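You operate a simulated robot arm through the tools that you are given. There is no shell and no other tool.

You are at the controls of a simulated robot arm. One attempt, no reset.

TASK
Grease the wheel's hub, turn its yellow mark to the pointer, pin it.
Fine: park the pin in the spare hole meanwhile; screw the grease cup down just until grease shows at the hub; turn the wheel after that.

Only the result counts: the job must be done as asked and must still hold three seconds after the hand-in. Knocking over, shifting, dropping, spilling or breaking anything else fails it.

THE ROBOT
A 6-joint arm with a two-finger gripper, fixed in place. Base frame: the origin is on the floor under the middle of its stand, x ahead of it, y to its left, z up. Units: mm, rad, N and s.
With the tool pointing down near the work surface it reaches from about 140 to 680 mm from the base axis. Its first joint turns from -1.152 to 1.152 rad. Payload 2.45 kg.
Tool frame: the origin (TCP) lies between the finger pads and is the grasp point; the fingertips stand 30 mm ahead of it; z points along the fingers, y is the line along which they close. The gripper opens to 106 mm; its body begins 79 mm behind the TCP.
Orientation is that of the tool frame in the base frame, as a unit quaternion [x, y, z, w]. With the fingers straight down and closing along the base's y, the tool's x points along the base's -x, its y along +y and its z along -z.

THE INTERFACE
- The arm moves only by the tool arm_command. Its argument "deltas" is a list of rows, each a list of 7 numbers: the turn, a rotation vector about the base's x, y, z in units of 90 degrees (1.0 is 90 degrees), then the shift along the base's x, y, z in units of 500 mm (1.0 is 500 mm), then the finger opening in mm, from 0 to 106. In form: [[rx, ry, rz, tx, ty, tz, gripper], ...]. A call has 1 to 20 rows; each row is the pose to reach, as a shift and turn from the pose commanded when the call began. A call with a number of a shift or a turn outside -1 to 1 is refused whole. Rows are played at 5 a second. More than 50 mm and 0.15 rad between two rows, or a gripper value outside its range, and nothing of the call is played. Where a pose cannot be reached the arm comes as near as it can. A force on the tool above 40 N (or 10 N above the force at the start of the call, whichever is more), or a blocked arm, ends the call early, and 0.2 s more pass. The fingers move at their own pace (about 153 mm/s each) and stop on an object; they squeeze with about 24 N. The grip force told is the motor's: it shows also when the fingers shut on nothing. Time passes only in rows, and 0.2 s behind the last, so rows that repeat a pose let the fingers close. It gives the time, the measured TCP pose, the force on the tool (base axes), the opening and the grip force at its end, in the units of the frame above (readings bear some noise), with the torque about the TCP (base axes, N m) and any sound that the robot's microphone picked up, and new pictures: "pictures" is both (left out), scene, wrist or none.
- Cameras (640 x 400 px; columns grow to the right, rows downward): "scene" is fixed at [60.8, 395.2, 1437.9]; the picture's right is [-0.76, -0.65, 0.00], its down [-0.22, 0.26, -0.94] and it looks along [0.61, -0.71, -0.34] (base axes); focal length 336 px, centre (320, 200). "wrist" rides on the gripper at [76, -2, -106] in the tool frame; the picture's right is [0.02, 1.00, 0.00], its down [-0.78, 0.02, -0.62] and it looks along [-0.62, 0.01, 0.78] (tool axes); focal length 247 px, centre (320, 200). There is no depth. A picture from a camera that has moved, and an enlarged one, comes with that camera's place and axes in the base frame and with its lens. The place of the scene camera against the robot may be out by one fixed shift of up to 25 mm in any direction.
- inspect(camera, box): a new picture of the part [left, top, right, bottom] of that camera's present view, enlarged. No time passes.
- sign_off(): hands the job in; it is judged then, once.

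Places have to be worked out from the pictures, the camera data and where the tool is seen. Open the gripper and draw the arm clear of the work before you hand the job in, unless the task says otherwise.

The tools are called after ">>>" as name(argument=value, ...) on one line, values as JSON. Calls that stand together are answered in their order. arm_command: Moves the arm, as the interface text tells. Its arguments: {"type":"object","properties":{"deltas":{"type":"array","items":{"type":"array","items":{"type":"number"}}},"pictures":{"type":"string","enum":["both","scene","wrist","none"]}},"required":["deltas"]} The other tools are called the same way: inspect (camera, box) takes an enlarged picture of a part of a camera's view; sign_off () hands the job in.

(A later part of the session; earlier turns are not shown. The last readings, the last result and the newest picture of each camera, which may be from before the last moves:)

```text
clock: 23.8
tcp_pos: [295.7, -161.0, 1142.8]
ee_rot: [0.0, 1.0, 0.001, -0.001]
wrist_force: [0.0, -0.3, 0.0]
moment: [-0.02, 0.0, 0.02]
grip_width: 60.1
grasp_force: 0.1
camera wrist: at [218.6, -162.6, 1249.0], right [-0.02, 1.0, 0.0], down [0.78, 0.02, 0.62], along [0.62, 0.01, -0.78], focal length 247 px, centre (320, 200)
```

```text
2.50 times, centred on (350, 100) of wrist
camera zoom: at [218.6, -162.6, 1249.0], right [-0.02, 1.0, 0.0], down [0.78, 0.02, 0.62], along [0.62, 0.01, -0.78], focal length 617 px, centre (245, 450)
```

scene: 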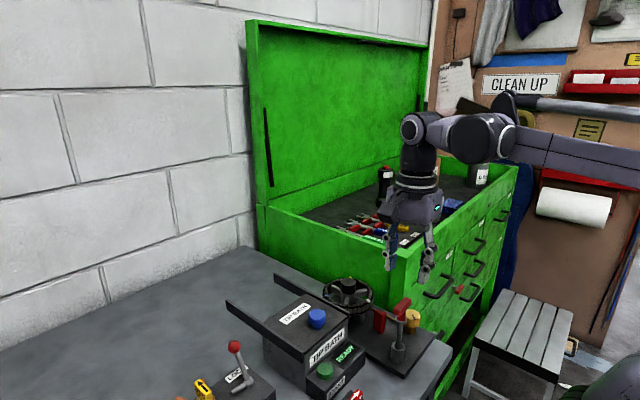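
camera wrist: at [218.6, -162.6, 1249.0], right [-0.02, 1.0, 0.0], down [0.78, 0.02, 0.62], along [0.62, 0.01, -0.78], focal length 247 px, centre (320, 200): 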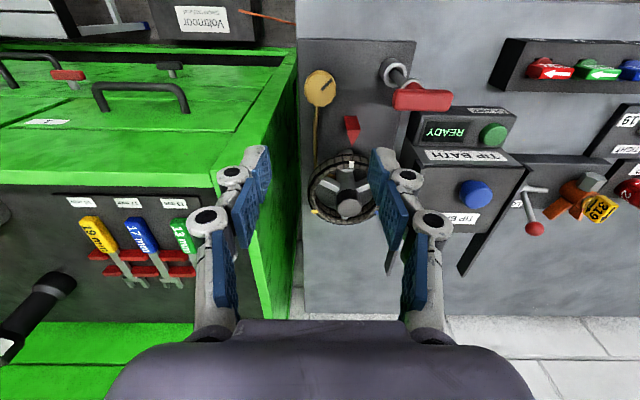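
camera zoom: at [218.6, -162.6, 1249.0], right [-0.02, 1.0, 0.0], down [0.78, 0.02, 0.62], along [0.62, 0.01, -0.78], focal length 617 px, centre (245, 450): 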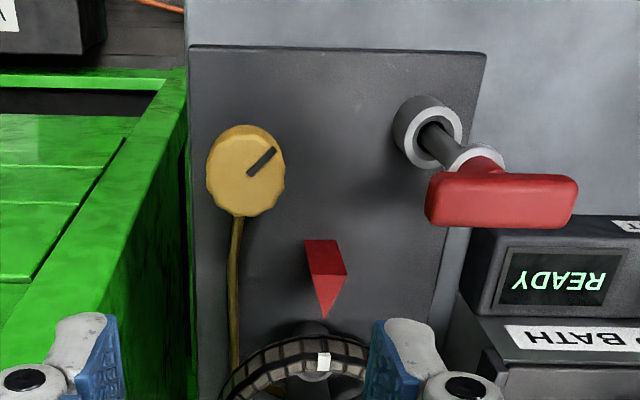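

The cup lies almost exactly under the TCP and is about 37 mm wide. I continue to +90° so that a long clockwise (screw-down) sweep is available.

>>> arm_command(deltas=[[0, 0, 0.09, 0, 0, 0, 60], [0, 0, 0.18, 0, 0, 0, 60], [0, 0, 0.27, 0, 0, 0, 60], [0, 0, 0.36, 0, 0, 0, 60], [0, 0, 0.45, 0, 0, 0, 60], [0, 0, 0.54, 0, 0, 0, 60], [0, 0, 0.63, 0, 0, 0, 60], [0, 0, 0.72, 0, 0, 0, 60], [0, 0, 0.81, 0, 0, 0, 60], [0, 0, 0.9, 0, 0, 0, 60], [0, 0, 0.96, 0, 0, 0, 60], [0, 0, 1.0, 0, 0, 0, 60], [0, 0, 1.0, 0, 0, 0, 60]], pictures="both")

>>> inspect(camera="wrist", box=[220, 20, 420, 180])

```text
clock: 26.6
tcp_pos: [293.8, -160.2, 1143.7]
ee_rot: [-0.707, 0.708, 0.0, 0.0]
wrist_force: [0.1, -0.1, -0.6]
moment: [-0.04, -0.01, 0.01]
grip_width: 60.0
grasp_force: 0.0
camera wrist: at [296.0, -236.4, 1249.6], right [-1.0, -0.02, 0.0], down [-0.02, 0.78, 0.62], along [-0.01, 0.62, -0.78], focal length 247 px, centre (320, 200)
```

scene: 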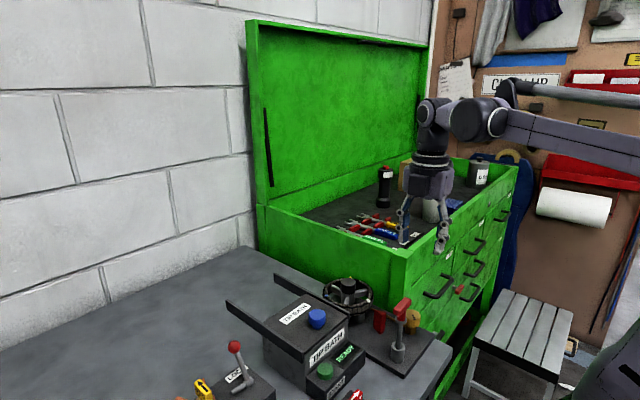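
wrist: 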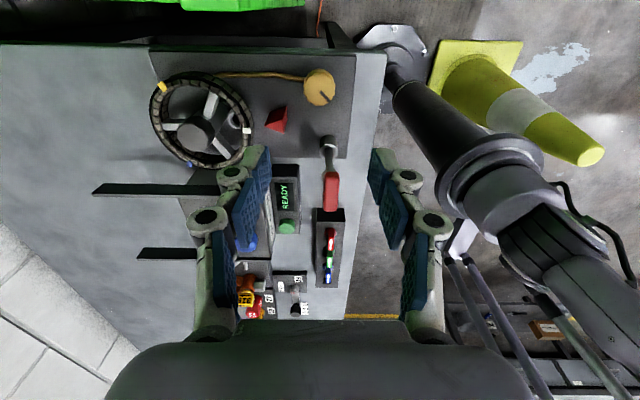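

```text
2.50 times, centred on (320, 100) of wrist
camera zoom: at [296.0, -236.4, 1249.6], right [-1.0, -0.02, 0.0], down [-0.02, 0.78, 0.62], along [-0.01, 0.62, -0.78], focal length 617 px, centre (320, 450)
```

zoom: 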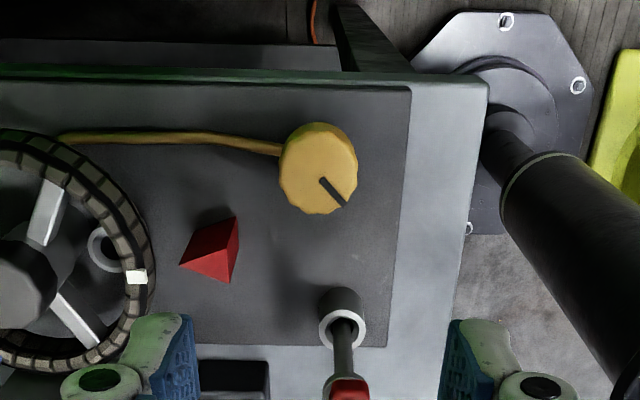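

The cup is about 2 mm in +x and 1.3 mm in -y of the TCP. I correct and descend to TCP z ≈ 1000, tips still above the cup, to refine.

>>> arm_command(deltas=[[0, 0, 0, 0.0046, -0.0026, -0.05, 60], [0, 0, 0, 0.0046, -0.0026, -0.11, 60], [0, 0, 0, 0.0046, -0.0026, -0.17, 60], [0, 0, 0, 0.0046, -0.0026, -0.23, 60], [0, 0, 0, 0.0046, -0.0026, -0.27, 60], [0, 0, 0, 0.0046, -0.0026, -0.286, 60], [0, 0, 0, 0.0046, -0.0026, -0.286, 60]], pictures="both")

>>> inspect(camera="wrist", box=[220, 60, 420, 240])

>>> inspect(camera="scene", box=[360, 240, 450, 350])

```text
clock: 28.2
tcp_pos: [297.1, -159.9, 1002.8]
ee_rot: [-0.707, 0.707, 0.0, 0.0]
wrist_force: [-0.2, 0.6, 0.1]
moment: [0.0, -0.01, -0.02]
grip_width: 60.0
grasp_force: 0.0
camera wrist: at [298.7, -238.5, 1107.2], right [-1.0, -0.02, 0.0], down [-0.02, 0.78, 0.62], along [-0.01, 0.62, -0.78], focal length 247 px, centre (320, 200)
```

scene: 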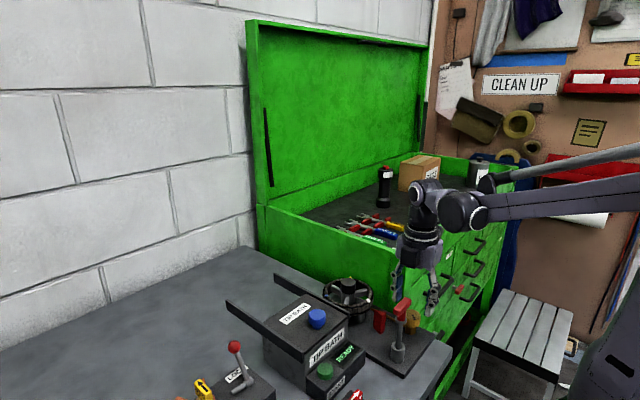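
wrist: 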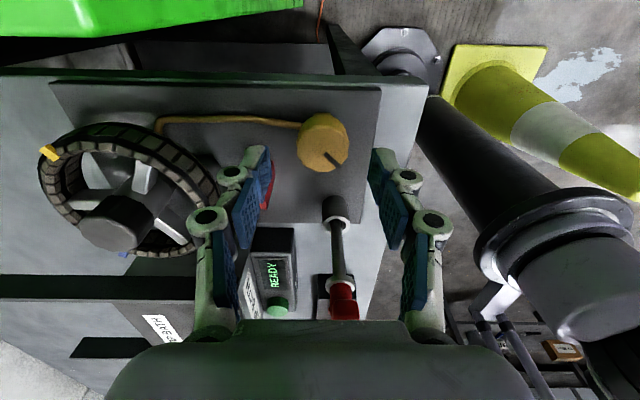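

```text
2.22 times, centred on (320, 150) of wrist
camera zoom: at [298.7, -238.5, 1107.2], right [-1.0, -0.02, 0.0], down [-0.02, 0.78, 0.62], along [-0.01, 0.62, -0.78], focal length 549 px, centre (320, 311)
```

zoom: 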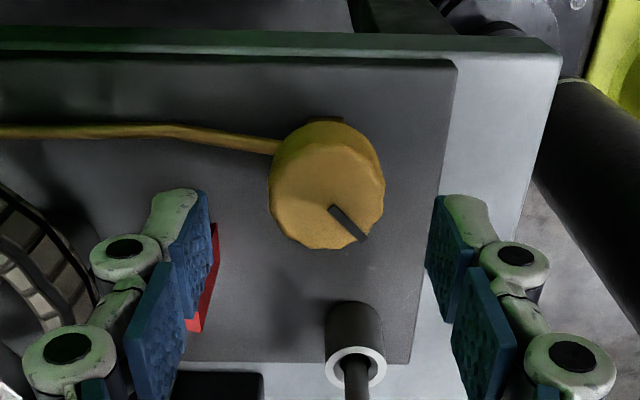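

```text
3.64 times, centred on (405, 295) of scene
camera zoom: at [60.8, 395.2, 1437.9], right [-0.76, -0.65, 0.0], down [-0.22, 0.26, -0.94], along [0.61, -0.71, -0.34], focal length 1222 px, centre (11, -146)
```

zoom: 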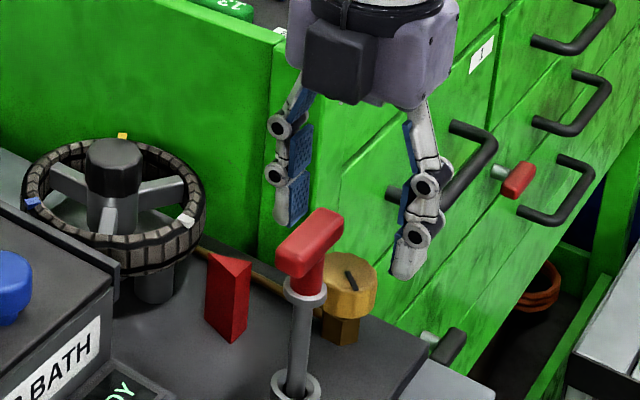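

I need a sharper fix on the cup's centre, so I enlarge it in the wrist view.

>>> inspect(camera="wrist", box=[280, 100, 370, 190])

>>> inspect(camera="scene", box=[385, 290, 435, 350])

```text
4.44 times, centred on (325, 145) of wrist
camera zoom: at [298.7, -238.5, 1107.2], right [-1.0, -0.02, 0.0], down [-0.02, 0.78, 0.62], along [-0.01, 0.62, -0.78], focal length 1098 px, centre (298, 444)
```

zoom: 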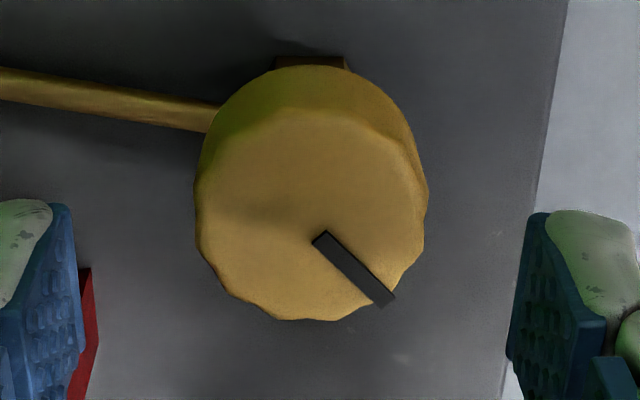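

```text
6.67 times, centred on (410, 320) of scene
camera zoom: at [60.8, 395.2, 1437.9], right [-0.76, -0.65, 0.0], down [-0.22, 0.26, -0.94], along [0.61, -0.71, -0.34], focal length 2241 px, centre (-280, -600)
```

zoom: 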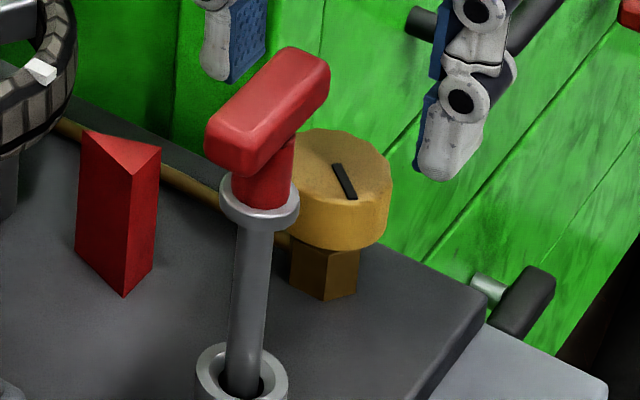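

Combining opposite views puts the cup's top at z ≈ 951 with its centre about 1.4 mm in -x and 1.2 mm in +y of the TCP. I correct, lower to TCP z ≈ 961 (tips ≈ 931) around the knob, and check before closing.

>>> arm_command(deltas=[[0, 0, 0, -0.0028, 0.0024, -0.01, 60], [0, 0, 0, -0.0028, 0.0024, -0.03, 60], [0, 0, 0, -0.0028, 0.0024, -0.05, 60], [0, 0, 0, -0.0028, 0.0024, -0.066, 60], [0, 0, 0, -0.0028, 0.0024, -0.078, 60], [0, 0, 0, -0.0028, 0.0024, -0.078, 60]], pictures="both")

>>> inspect(camera="wrist", box=[220, 100, 420, 240])

>>> inspect(camera="scene", box=[310, 260, 440, 360])

```text
clock: 29.6
tcp_pos: [295.4, -158.6, 963.1]
ee_rot: [-0.707, 0.708, 0.0, -0.001]
wrist_force: [0.3, -0.3, 0.3]
moment: [0.01, -0.01, 0.02]
grip_width: 60.0
grasp_force: 0.0
camera wrist: at [297.6, -236.3, 1067.8], right [-1.0, -0.02, 0.0], down [-0.02, 0.78, 0.62], along [-0.01, 0.62, -0.78], focal length 247 px, centre (320, 200)
```

scene: 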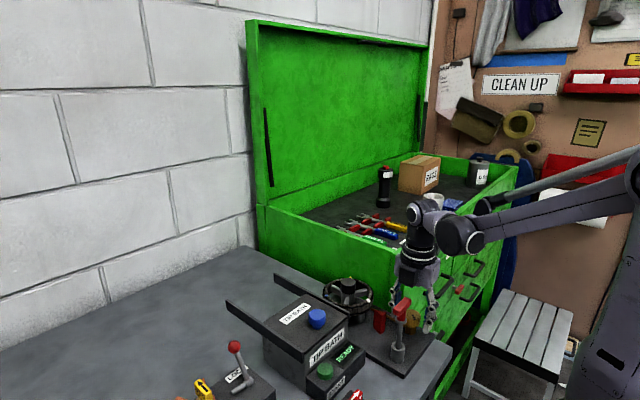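
wrist: 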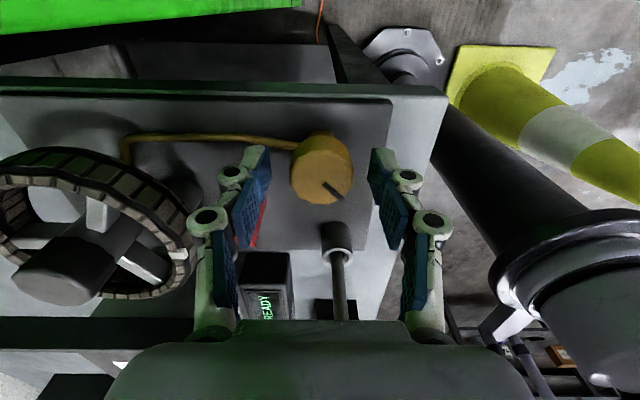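

```text
2.86 times, centred on (320, 170) of wrist
camera zoom: at [297.6, -236.3, 1067.8], right [-1.0, -0.02, 0.0], down [-0.02, 0.78, 0.62], along [-0.01, 0.62, -0.78], focal length 706 px, centre (320, 286)
```

zoom: 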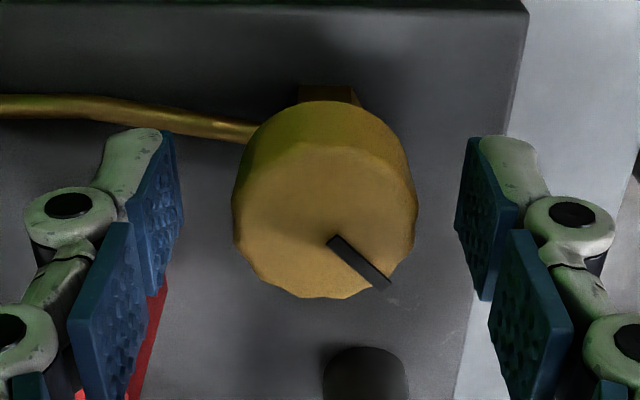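

```text
4.00 times, centred on (375, 310) of scene
camera zoom: at [60.8, 395.2, 1437.9], right [-0.76, -0.65, 0.0], down [-0.22, 0.26, -0.94], along [0.61, -0.71, -0.34], focal length 1345 px, centre (100, -240)
```

zoom: 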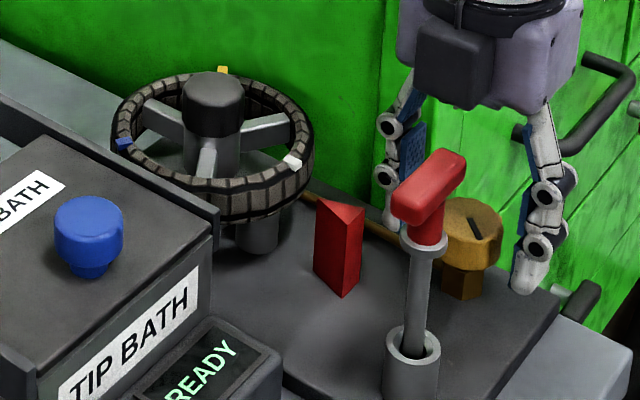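

The knob is centred within about 1 mm between the pads. I close on it.

>>> arm_command(deltas=[[0, 0, 0, 0, 0, 0, 48], [0, 0, 0, 0, 0, 0, 40], [0, 0, 0, 0, 0, 0, 32], [0, 0, 0, 0, 0, 0, 30], [0, 0, 0, 0, 0, 0, 30]], pictures="both")

>>> inspect(camera="wrist", box=[220, 100, 420, 240])

>>> inspect(camera="scene", box=[320, 270, 380, 330])

```text
clock: 30.8
tcp_pos: [294.6, -159.0, 962.3]
ee_rot: [-0.707, 0.707, 0.001, 0.0]
wrist_force: [-7.7, -0.5, 3.9]
moment: [-0.01, 0.27, -0.01]
grip_width: 34.6
grasp_force: 45.4
camera wrist: at [297.0, -236.3, 1067.9], right [-1.0, -0.02, 0.0], down [-0.02, 0.78, 0.62], along [-0.01, 0.62, -0.78], focal length 247 px, centre (320, 200)
```

scene: 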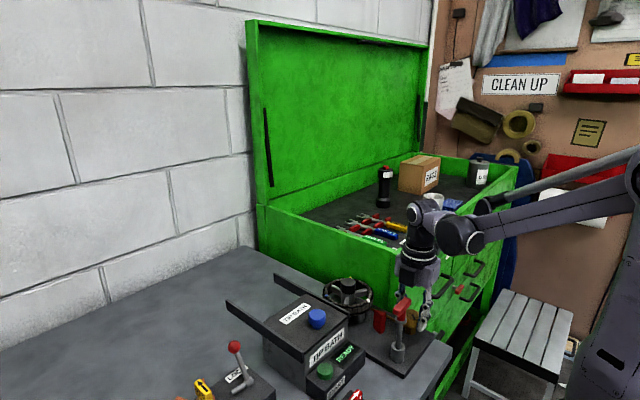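
wrist: 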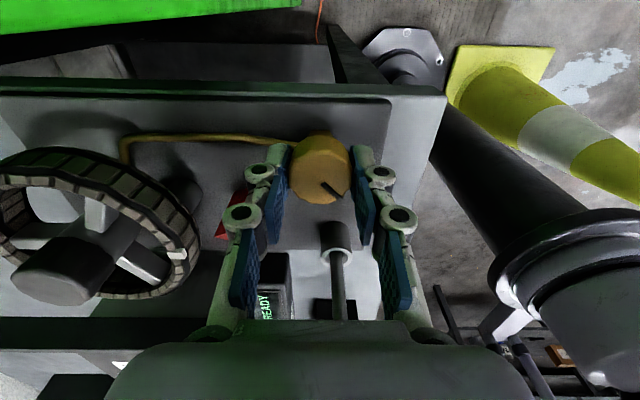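

```text
2.86 times, centred on (320, 170) of wrist
camera zoom: at [297.0, -236.3, 1067.9], right [-1.0, -0.02, 0.0], down [-0.02, 0.78, 0.62], along [-0.01, 0.62, -0.78], focal length 706 px, centre (320, 286)
```

zoom: 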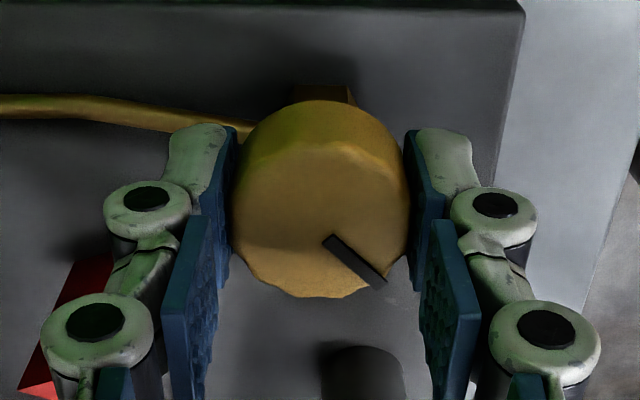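

```text
6.67 times, centred on (350, 300) of scene
camera zoom: at [60.5, 395.2, 1437.9], right [-0.76, -0.65, 0.0], down [-0.22, 0.26, -0.94], along [0.61, -0.71, -0.34], focal length 2241 px, centre (120, -467)
```

zoom: 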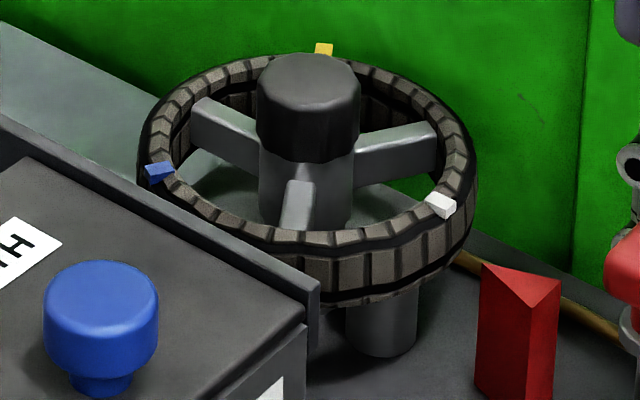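

The grip on the cup is firm at 34.6 mm. The hub shows no grease yet in the baseline close-up. I start screwing down clockwise by about 15° with a slight -x relief and check forces and sound.

>>> arm_command(deltas=[[0, 0, -0.04, -0.0014, 0, 0, 30], [0, 0, -0.08, -0.0014, 0, 0, 30], [0, 0, -0.12, -0.0014, 0, 0, 30], [0, 0, -0.17, -0.0014, 0, 0, 30], [0, 0, -0.17, -0.0014, 0, 0, 30]], pictures="both")

>>> inspect(camera="wrist", box=[220, 100, 420, 240])

>>> inspect(camera="scene", box=[320, 270, 380, 330])

```text
clock: 32.0
tcp_pos: [295.2, -159.4, 963.4]
ee_rot: [-0.606, 0.795, 0.001, 0.001]
wrist_force: [-0.9, 7.3, 25.7]
moment: [-0.08, -0.04, 0.02]
grip_width: 34.6
grasp_force: 44.7
camera wrist: at [276.6, -234.2, 1067.8], right [-0.97, 0.24, 0.0], down [0.19, 0.76, 0.62], along [0.15, 0.6, -0.78], focal length 247 px, centre (320, 200)
```

scene: 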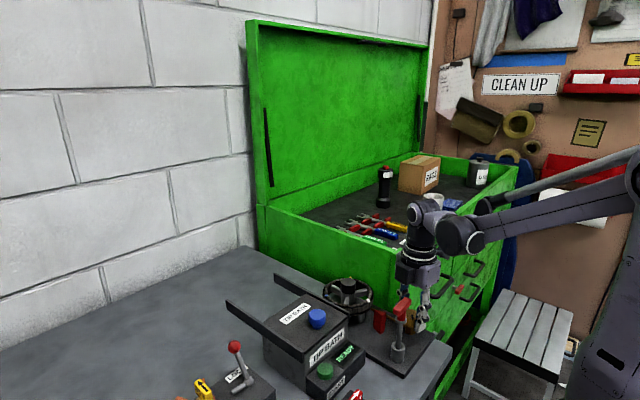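
wrist: 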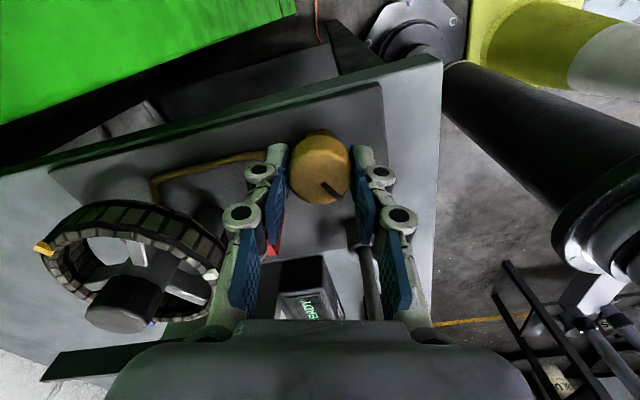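

```text
2.86 times, centred on (320, 170) of wrist
camera zoom: at [276.6, -234.2, 1067.8], right [-0.97, 0.24, 0.0], down [0.19, 0.76, 0.62], along [0.15, 0.6, -0.78], focal length 706 px, centre (320, 286)
```

zoom: 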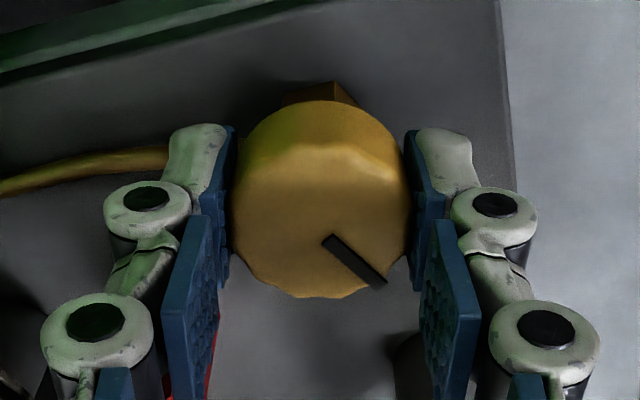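

```text
6.67 times, centred on (350, 300) of scene
camera zoom: at [60.5, 395.5, 1437.8], right [-0.76, -0.65, 0.0], down [-0.22, 0.26, -0.94], along [0.61, -0.71, -0.34], focal length 2241 px, centre (120, -467)
```

zoom: 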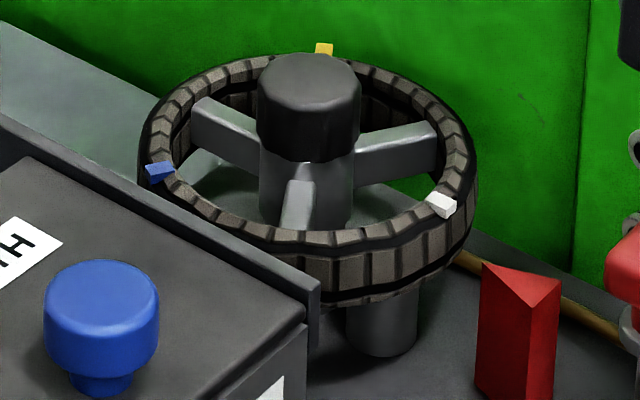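

The knob turned with the gripper (slot unchanged relative to the fingers), but the tool now feels +25.7 N in z, as if the knob were pushing up. I raise the TCP 0.5 mm without turning to see whether that relieves it.

>>> arm_command(deltas=[[0, 0, 0, 0, 0, 0.001, 30], [0, 0, 0, 0, 0, 0.001, 30]], pictures="none")

```text
clock: 32.6
tcp_pos: [295.1, -158.8, 962.7]
ee_rot: [-0.606, 0.795, 0.0, 0.001]
wrist_force: [4.3, 6.4, 3.4]
moment: [0.48, -0.15, -0.02]
grip_width: 34.7
grasp_force: 45.2
```

Raising 0.5 mm relieved it, so either the knob rises when turned clockwise (a left-hand thread) or it was a strain artefact. I test by turning back 15° counter-clockwise at constant height and reading the z force.

>>> arm_command(deltas=[[0, 0, 0.04, 0, 0, 0, 30], [0, 0, 0.08, 0, 0, 0, 30], [0, 0, 0.12, 0, 0, 0, 30], [0, 0, 0.17, 0, 0, 0, 30], [0, 0, 0.17, 0, 0, 0, 30]], pictures="none")

```text
clock: 33.8
tcp_pos: [295.2, -158.7, 962.0]
ee_rot: [0.707, -0.707, 0.0, 0.0]
wrist_force: [3.6, 8.1, -4.9]
moment: [1.15, -0.03, 0.01]
grip_width: 34.7
grasp_force: 45.4
```

The z force dropped to -4.9 N, but a 1.15 N·m moment about x appeared. I look closely for any unintended contact of the gripper, such as with the parked pin.

>>> inspect(camera="scene", box=[380, 240, 450, 350])

>>> inspect(camera="wrist", box=[200, 100, 440, 330])

```text
3.64 times, centred on (415, 295) of scene
camera zoom: at [60.9, 395.3, 1437.8], right [-0.76, -0.65, 0.0], down [-0.22, 0.26, -0.94], along [0.61, -0.71, -0.34], focal length 1222 px, centre (-26, -146)
```

zoom: 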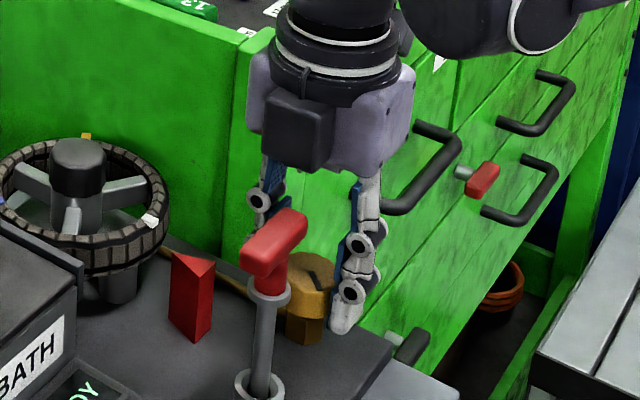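

```text
1.74 times, centred on (320, 215) of wrist
camera zoom: at [296.8, -236.5, 1067.8], right [-1.0, -0.02, 0.0], down [-0.02, 0.78, 0.62], along [-0.01, 0.62, -0.78], focal length 430 px, centre (320, 174)
```

zoom: 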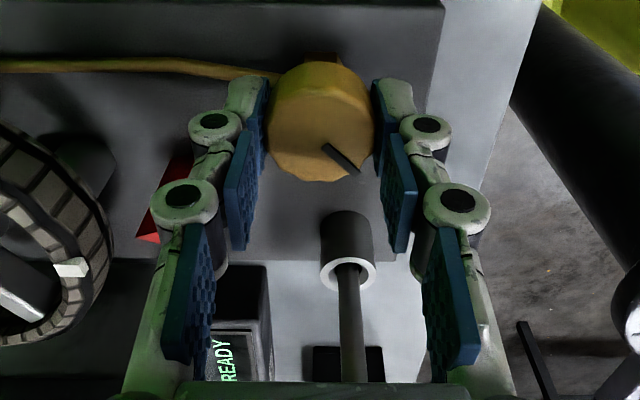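

The gripper is clear of the parked pin, so the forces come from the cup itself. To settle the thread direction I turn a further 15° counter-clockwise at constant height and compare.

>>> arm_command(deltas=[[0, 0, 0.04, 0, 0, 0, 30], [0, 0, 0.08, 0, 0, 0, 30], [0, 0, 0.12, 0, 0, 0, 30], [0, 0, 0.17, 0, 0, 0, 30], [0, 0, 0.17, 0, 0, 0, 30]], pictures="none")

```text
clock: 35.0
tcp_pos: [295.3, -161.4, 961.7]
ee_rot: [0.795, -0.606, 0.0, 0.001]
wrist_force: [5.8, -3.9, -4.4]
moment: [-0.21, -0.29, -0.33]
grip_width: 34.6
grasp_force: 44.9
```

Now there is a resisting torque of -0.33 N·m about z and no further z change, so the knob may be against an end stop in this direction. I check whether the slot has slipped relative to the fingers.

>>> inspect(camera="wrist", box=[220, 100, 420, 240])

>>> inspect(camera="scene", box=[385, 290, 435, 350])

```text
2.86 times, centred on (320, 170) of wrist
camera zoom: at [317.1, -234.7, 1068.6], right [-0.96, -0.28, 0.0], down [-0.22, 0.75, 0.62], along [-0.18, 0.59, -0.78], focal length 706 px, centre (320, 286)
```

zoom: 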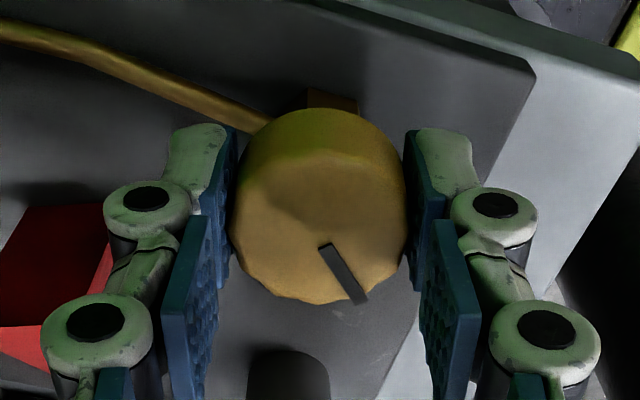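

```text
6.67 times, centred on (410, 320) of scene
camera zoom: at [61.0, 395.0, 1437.9], right [-0.76, -0.65, 0.0], down [-0.22, 0.26, -0.94], along [0.61, -0.71, -0.34], focal length 2241 px, centre (-280, -600)
```

zoom: 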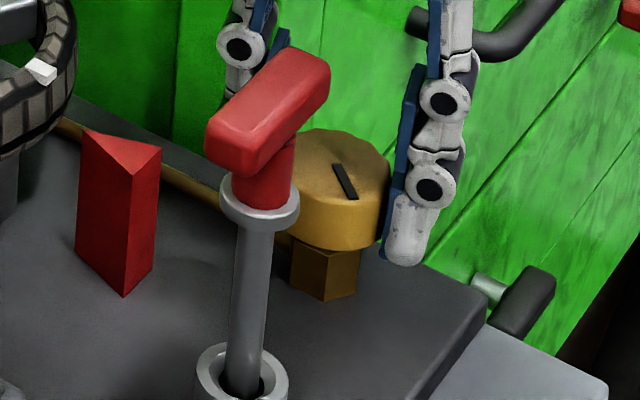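

The slot has not moved from its start angle, so the knob is at its unscrewed stop; counter-clockwise is blocked and clockwise is the screw-down direction. I re-grip here at about +105° to clear the strain and gain stroke.

>>> arm_command(deltas=[[0, 0, 0, 0, 0, 0, 40], [0, 0, 0, 0, 0, 0, 52], [0, 0, 0, 0, 0, 0, 52], [0, 0, 0, 0, 0, 0, 42], [0, 0, 0, 0, 0, 0, 34], [0, 0, 0, 0, 0, 0, 31], [0, 0, 0, 0, 0, 0, 31]], pictures="wrist")

>>> inspect(camera="wrist", box=[220, 100, 420, 240])

```text
clock: 36.6
tcp_pos: [295.5, -160.5, 962.6]
ee_rot: [0.795, -0.606, 0.0, 0.0]
wrist_force: [2.8, 0.7, 2.1]
moment: [0.09, -0.1, 0.01]
grip_width: 35.0
grasp_force: 44.9
camera wrist: at [316.8, -234.1, 1068.4], right [-0.96, -0.28, 0.0], down [-0.22, 0.75, 0.62], along [-0.18, 0.6, -0.78], focal length 247 px, centre (320, 200)
```

wrist: 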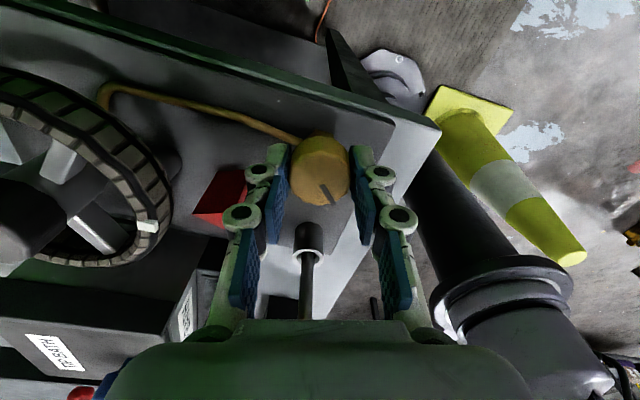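

```text
2.86 times, centred on (320, 170) of wrist
camera zoom: at [316.8, -234.1, 1068.4], right [-0.96, -0.28, 0.0], down [-0.22, 0.75, 0.62], along [-0.18, 0.6, -0.78], focal length 706 px, centre (320, 286)
```

zoom: 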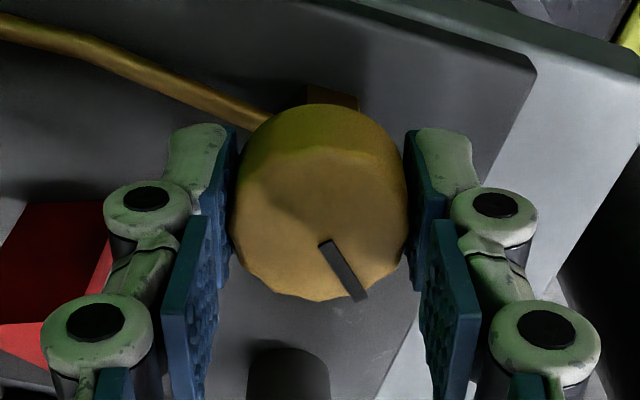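

The strain is gone and the re-grip is solid. I turn clockwise by about 20° in small rows and check forces, sound and the hub.

>>> arm_command(deltas=[[0, 0, -0.05, 0, 0, 0, 31], [0, 0, -0.1, 0, 0, 0, 31], [0, 0, -0.15, 0, 0, 0, 31], [0, 0, -0.2, 0, 0, 0, 31], [0, 0, -0.2, 0, 0, 0, 31]], pictures="none")

>>> inspect(camera="scene", box=[320, 270, 440, 350])

>>> inspect(camera="wrist", box=[220, 100, 420, 240])

```text
clock: 37.8
tcp_pos: [294.0, -159.2, 963.0]
ee_rot: [-0.69, 0.724, 0.0, 0.0]
wrist_force: [-0.8, -5.9, 34.1]
moment: [-0.11, 0.04, -0.01]
grip_width: 34.6
grasp_force: 44.9
```

```text
5.00 times, centred on (380, 310) of scene
camera zoom: at [60.4, 395.2, 1437.9], right [-0.76, -0.65, 0.0], down [-0.22, 0.26, -0.94], along [0.61, -0.71, -0.34], focal length 1681 px, centre (20, -350)
```

zoom: 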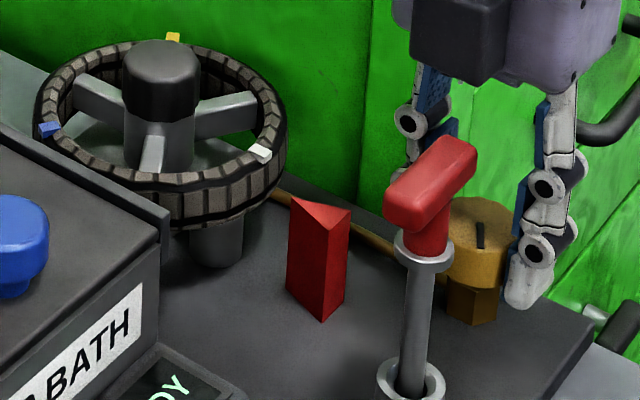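

```text
2.86 times, centred on (320, 170) of wrist
camera zoom: at [293.2, -236.9, 1068.3], right [-1.0, 0.03, 0.0], down [0.02, 0.78, 0.62], along [0.02, 0.62, -0.78], focal length 706 px, centre (320, 286)
```

zoom: 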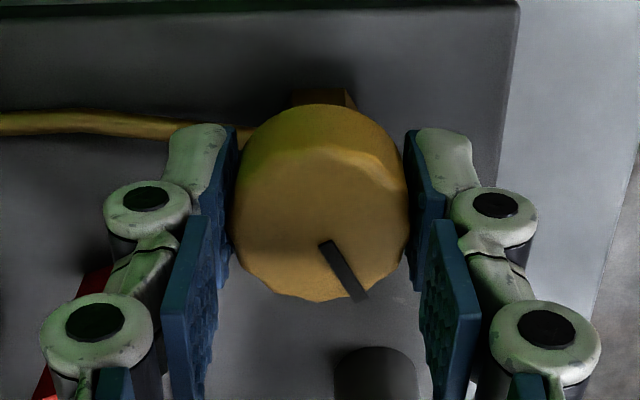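

Clockwise turning again built up +32 N in z over 18°, so the knob seems to climb about 0.04 mm per degree. I keep turning another 36° while raising the TCP to follow, then compare the knob's height in the pictures.

>>> arm_command(deltas=[[0, 0, 0, 0, 0, 0.0012, 31], [0, 0, -0.05, 0, 0, 0.0016, 31], [0, 0, -0.1, 0, 0, 0.002, 31], [0, 0, -0.15, 0, 0, 0.0024, 31], [0, 0, -0.2, 0, 0, 0.0028, 31], [0, 0, -0.25, 0, 0, 0.0032, 31], [0, 0, -0.3, 0, 0, 0.0035, 31], [0, 0, -0.35, 0, 0, 0.0038, 31], [0, 0, -0.4, 0, 0, 0.0042, 31], [0, 0, -0.4, 0, 0, 0.0042, 31]], pictures="none")

>>> inspect(camera="scene", box=[385, 290, 435, 350])

>>> inspect(camera="wrist", box=[220, 100, 420, 240])

>>> inspect(camera="scene", box=[320, 270, 380, 330])

```text
clock: 40.1
tcp_pos: [296.0, -160.0, 963.9]
ee_rot: [-0.431, 0.902, 0.0, 0.0]
wrist_force: [3.4, -1.6, -10.4]
moment: [0.13, -0.04, 0.0]
grip_width: 35.0
grasp_force: 45.0
stopped in row 10: the force on the tool passed its limit at 45 N (the readings are from after the stop); the commanded pose is now the measured one
```

```text
6.67 times, centred on (410, 320) of scene
camera zoom: at [60.9, 395.1, 1437.9], right [-0.76, -0.65, 0.0], down [-0.22, 0.26, -0.94], along [0.61, -0.71, -0.34], focal length 2241 px, centre (-280, -600)
```

zoom: 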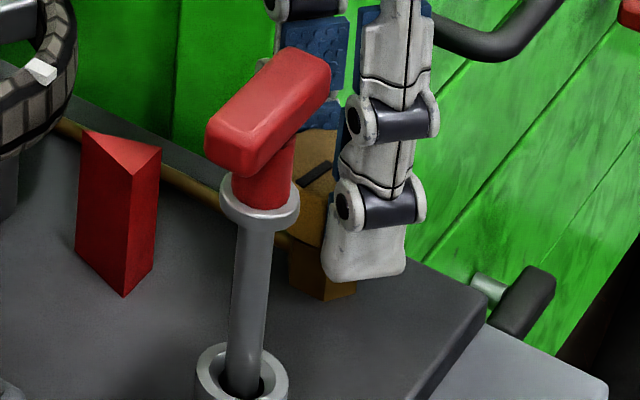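

```text
2.86 times, centred on (320, 170) of wrist
camera zoom: at [248.3, -221.0, 1069.6], right [-0.79, 0.61, 0.0], down [0.48, 0.62, 0.62], along [0.38, 0.49, -0.78], focal length 706 px, centre (320, 286)
```

zoom: 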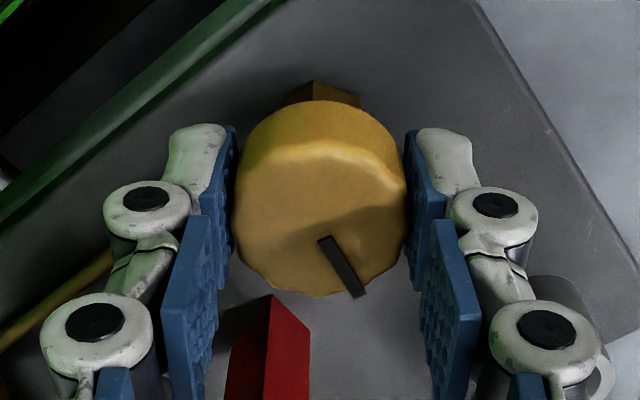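

```text
6.67 times, centred on (350, 300) of scene
camera zoom: at [60.9, 395.1, 1437.9], right [-0.76, -0.65, 0.0], down [-0.22, 0.26, -0.94], along [0.61, -0.71, -0.34], focal length 2241 px, centre (120, -467)
```

zoom: 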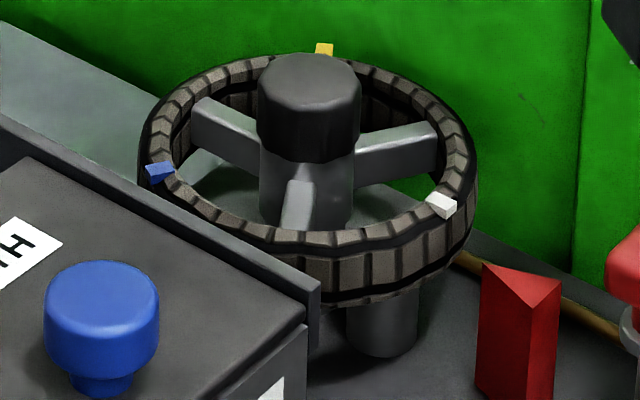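

The force limit tripped (readings after the stop show -10 N), and now it looks as if I over-raised: the knob is not climbing after all. The cup has turned about 54°. I open the fingers to let it relax and compare its height with before.

>>> arm_command(deltas=[[0, 0, 0, 0, 0, 0, 40], [0, 0, 0, 0, 0, 0, 54], [0, 0, 0, 0, 0, 0, 54]], pictures="both")

>>> inspect(camera="scene", box=[385, 290, 435, 350])

>>> inspect(camera="wrist", box=[220, 100, 420, 240])

```text
clock: 40.9
tcp_pos: [294.2, -159.8, 964.5]
ee_rot: [-0.432, 0.902, -0.001, 0.0]
wrist_force: [-0.4, 0.8, -0.2]
moment: [0.01, 0.01, 0.02]
grip_width: 54.1
grasp_force: 0.1
camera wrist: at [248.0, -220.8, 1069.9], right [-0.79, 0.61, 0.0], down [0.48, 0.62, 0.62], along [0.38, 0.49, -0.78], focal length 247 px, centre (320, 200)
```

scene: 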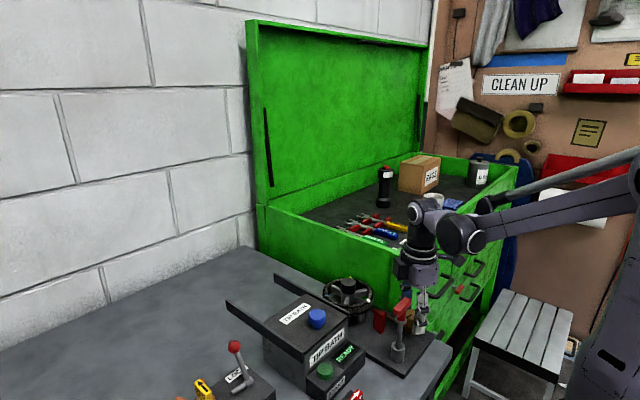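
wrist: 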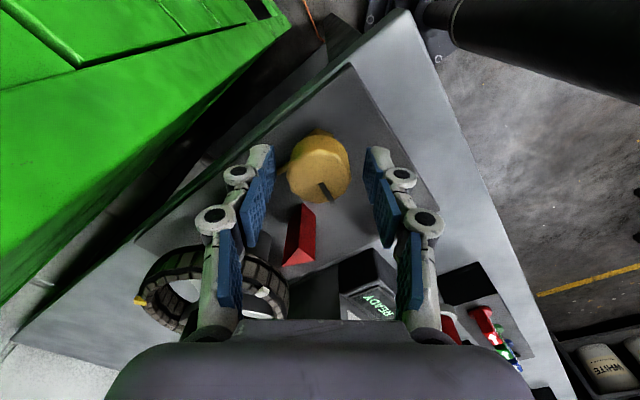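

```text
6.67 times, centred on (410, 320) of scene
camera zoom: at [60.8, 395.2, 1437.9], right [-0.76, -0.65, 0.0], down [-0.22, 0.26, -0.94], along [0.61, -0.71, -0.34], focal length 2241 px, centre (-280, -600)
```

zoom: 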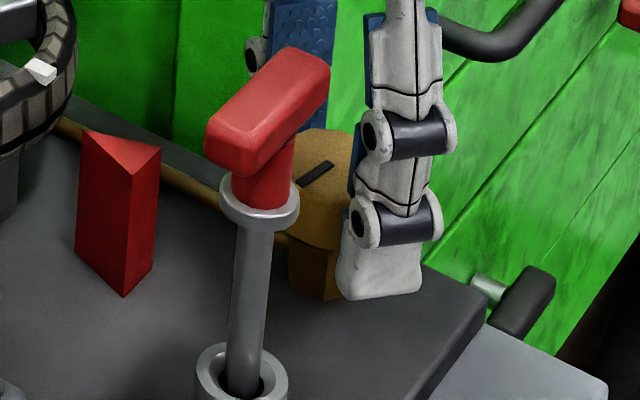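

```text
2.86 times, centred on (320, 170) of wrist
camera zoom: at [248.0, -220.8, 1069.9], right [-0.79, 0.61, 0.0], down [0.48, 0.62, 0.62], along [0.38, 0.49, -0.78], focal length 706 px, centre (320, 286)
```

zoom: 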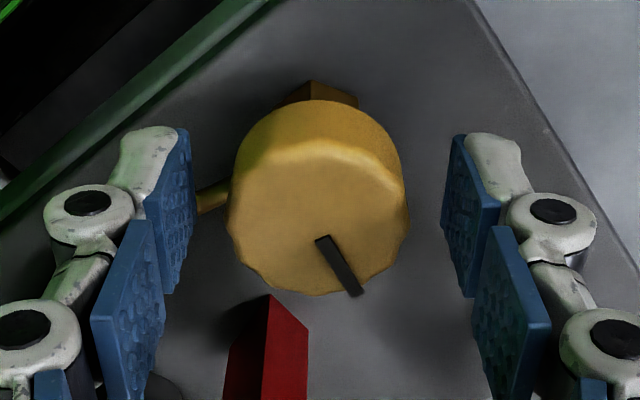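

Forces are zero when open and the knob's height hasn't changed, so the upward push came from a fingertip riding onto the grease pipe beside the cup. I raise the TCP by 5 mm so the tips clear the pipe, then re-grip.

>>> arm_command(deltas=[[0, 0, 0, 0, 0, 0.005, 54], [0, 0, 0, 0, 0, 0.01, 54], [0, 0, 0, 0, 0, 0.01, 42], [0, 0, 0, 0, 0, 0.01, 34], [0, 0, 0, 0, 0, 0.01, 31], [0, 0, 0, 0, 0, 0.01, 31]], pictures="none")

>>> inspect(camera="wrist", box=[220, 100, 420, 240])

```text
clock: 42.3
tcp_pos: [294.9, -160.4, 970.3]
ee_rot: [-0.432, 0.902, -0.003, 0.001]
wrist_force: [9.2, -6.2, 4.6]
moment: [-0.32, -0.34, 0.01]
grip_width: 34.7
grasp_force: 44.3
```

```text
2.86 times, centred on (320, 170) of wrist
camera zoom: at [248.2, -220.9, 1074.9], right [-0.79, 0.61, 0.0], down [0.48, 0.62, 0.62], along [0.38, 0.49, -0.78], focal length 706 px, centre (320, 286)
```

zoom: 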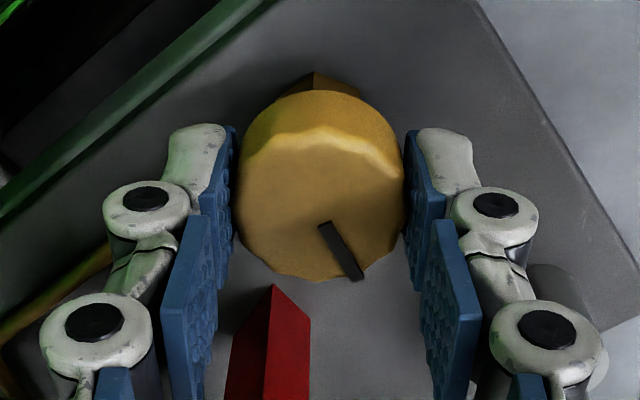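

The re-grip is good with small side forces. I turn 18° clockwise at this height to check that the upward push is gone.

>>> arm_command(deltas=[[0, 0, -0.05, 0.0004, -0.0003, 0, 31], [0, 0, -0.1, 0.0004, -0.0003, 0, 31], [0, 0, -0.15, 0.0004, -0.0003, 0, 31], [0, 0, -0.2, 0.0004, -0.0003, 0, 31], [0, 0, -0.2, 0.0004, -0.0003, 0, 31]], pictures="none")

>>> inspect(camera="scene", box=[320, 270, 380, 330])

>>> inspect(camera="wrist", box=[220, 100, 420, 240])

```text
clock: 43.5
tcp_pos: [294.6, -159.2, 969.0]
ee_rot: [-0.285, 0.959, -0.001, 0.001]
wrist_force: [9.4, -3.7, 11.4]
moment: [-0.25, 0.01, 0.0]
grip_width: 35.0
grasp_force: 45.2
```

```text
6.67 times, centred on (350, 300) of scene
camera zoom: at [61.0, 395.1, 1437.9], right [-0.76, -0.65, 0.0], down [-0.22, 0.26, -0.94], along [0.61, -0.71, -0.34], focal length 2241 px, centre (120, -467)
```

zoom: 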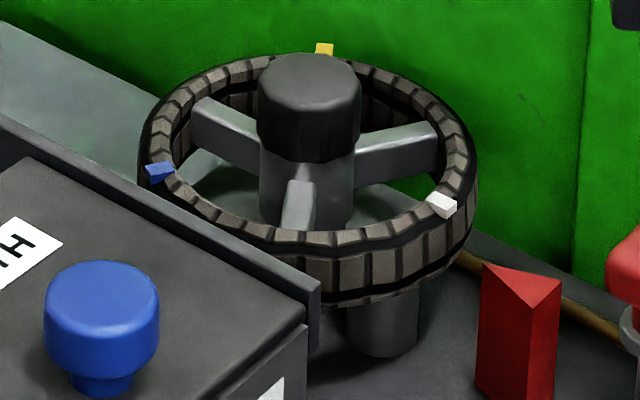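

```text
2.86 times, centred on (320, 170) of wrist
camera zoom: at [231.9, -203.7, 1074.8], right [-0.56, 0.83, 0.0], down [0.65, 0.44, 0.62], along [0.51, 0.35, -0.78], focal length 706 px, centre (320, 286)
```

zoom: 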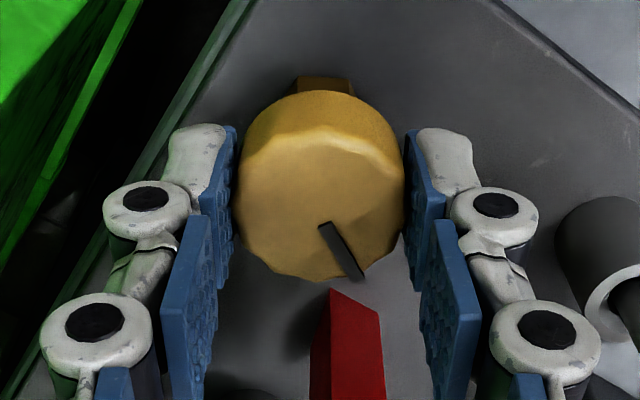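

No grease yet after about 72° of turn, and forces are now modest. I continue 36° more clockwise with slight relief.

>>> arm_command(deltas=[[0, 0, -0.05, 0.0004, -0.0002, 0.0004, 31], [0, 0, -0.1, 0.0004, -0.0002, 0.0004, 31], [0, 0, -0.15, 0.0004, -0.0002, 0.0004, 31], [0, 0, -0.2, 0.0004, -0.0002, 0.0004, 31], [0, 0, -0.2, 0.0004, -0.0002, 0.0004, 31]], pictures="none")

>>> inspect(camera="scene", box=[320, 270, 440, 350])

>>> inspect(camera="wrist", box=[220, 100, 420, 240])

```text
clock: 44.7
tcp_pos: [294.9, -160.2, 967.6]
ee_rot: [-0.131, 0.991, -0.001, 0.0]
wrist_force: [4.5, -3.7, 6.1]
moment: [0.08, -0.36, 0.01]
grip_width: 34.9
grasp_force: 45.2
```

```text
5.00 times, centred on (380, 310) of scene
camera zoom: at [60.9, 395.1, 1437.9], right [-0.76, -0.65, 0.0], down [-0.22, 0.26, -0.94], along [0.61, -0.71, -0.34], focal length 1681 px, centre (20, -350)
```

zoom: 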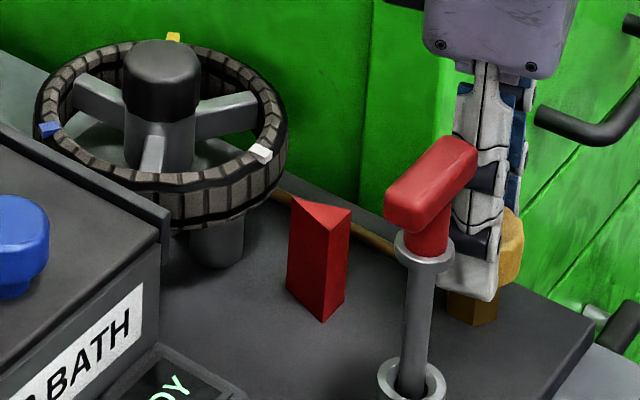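

```text
2.86 times, centred on (320, 170) of wrist
camera zoom: at [221.9, -182.0, 1074.9], right [-0.28, 0.96, 0.0], down [0.75, 0.22, 0.62], along [0.6, 0.17, -0.78], focal length 706 px, centre (320, 286)
```

zoom: 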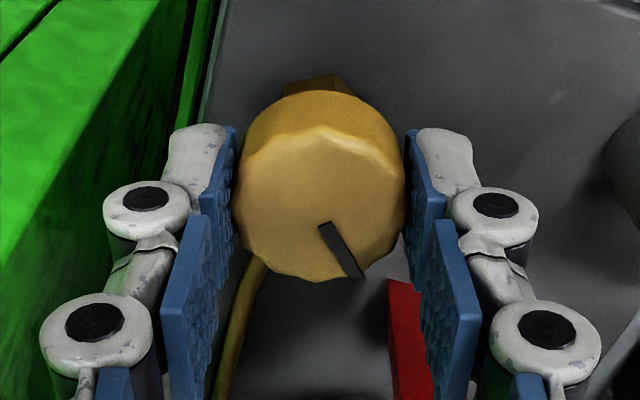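

Turned about 90° so far, still no grease at the hub. I continue in roughly 20° steps, checking the hub each time.

>>> arm_command(deltas=[[0, 0, -0.06, 0.0002, -0.0002, 0.0002, 31], [0, 0, -0.12, 0.0002, -0.0002, 0.0002, 31], [0, 0, -0.18, 0.0002, -0.0002, 0.0002, 31], [0, 0, -0.24, 0.0002, -0.0002, 0.0002, 31], [0, 0, -0.24, 0.0002, -0.0002, 0.0002, 31]], pictures="none")

>>> inspect(camera="scene", box=[320, 270, 440, 350])

>>> inspect(camera="wrist", box=[220, 80, 480, 300])

```text
clock: 45.9
tcp_pos: [294.5, -159.9, 969.8]
ee_rot: [0.057, 0.998, -0.001, 0.0]
wrist_force: [4.9, -2.7, 0.1]
moment: [-0.17, 0.0, 0.01]
grip_width: 34.6
grasp_force: 44.8
```

```text
5.00 times, centred on (380, 310) of scene
camera zoom: at [60.9, 395.1, 1437.9], right [-0.76, -0.65, 0.0], down [-0.22, 0.26, -0.94], along [0.61, -0.71, -0.34], focal length 1681 px, centre (20, -350)
```

zoom: 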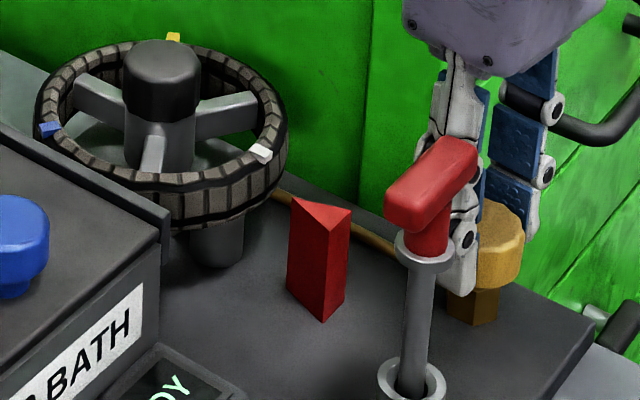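

```text
1.82 times, centred on (350, 190) of wrist
camera zoom: at [219.2, -153.6, 1074.9], right [0.09, 1.0, 0.0], down [0.78, -0.07, 0.62], along [0.62, -0.06, -0.78], focal length 449 px, centre (266, 218)
```

zoom: 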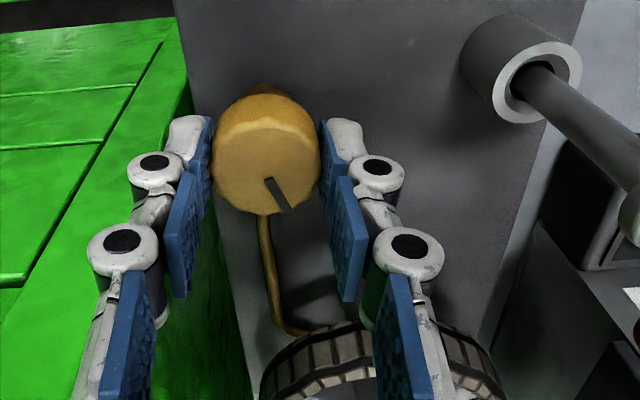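

About 112° so far and nothing at the hub; forces are low. I keep turning.

>>> arm_command(deltas=[[0, 0, -0.06, 0, 0, 0, 31], [0, 0, -0.12, 0, 0, 0, 31], [0, 0, -0.18, 0, 0, 0, 31], [0, 0, -0.24, 0, 0, 0, 31], [0, 0, -0.24, 0, 0, 0, 31]], pictures="none")

>>> inspect(camera="scene", box=[320, 270, 440, 350])

```text
clock: 47.1
tcp_pos: [295.6, -160.6, 968.3]
ee_rot: [0.243, 0.97, -0.001, -0.001]
wrist_force: [6.8, -1.3, 4.9]
moment: [0.2, 0.42, -0.01]
grip_width: 34.6
grasp_force: 45.7
```

```text
5.00 times, centred on (380, 310) of scene
camera zoom: at [60.9, 395.2, 1437.9], right [-0.76, -0.65, 0.0], down [-0.22, 0.26, -0.94], along [0.61, -0.71, -0.34], focal length 1681 px, centre (20, -350)
```

zoom: 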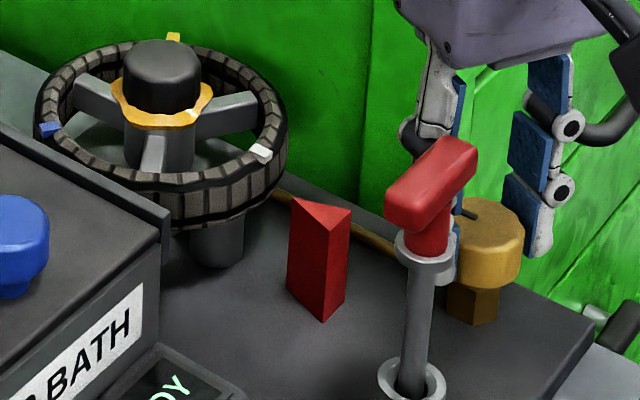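

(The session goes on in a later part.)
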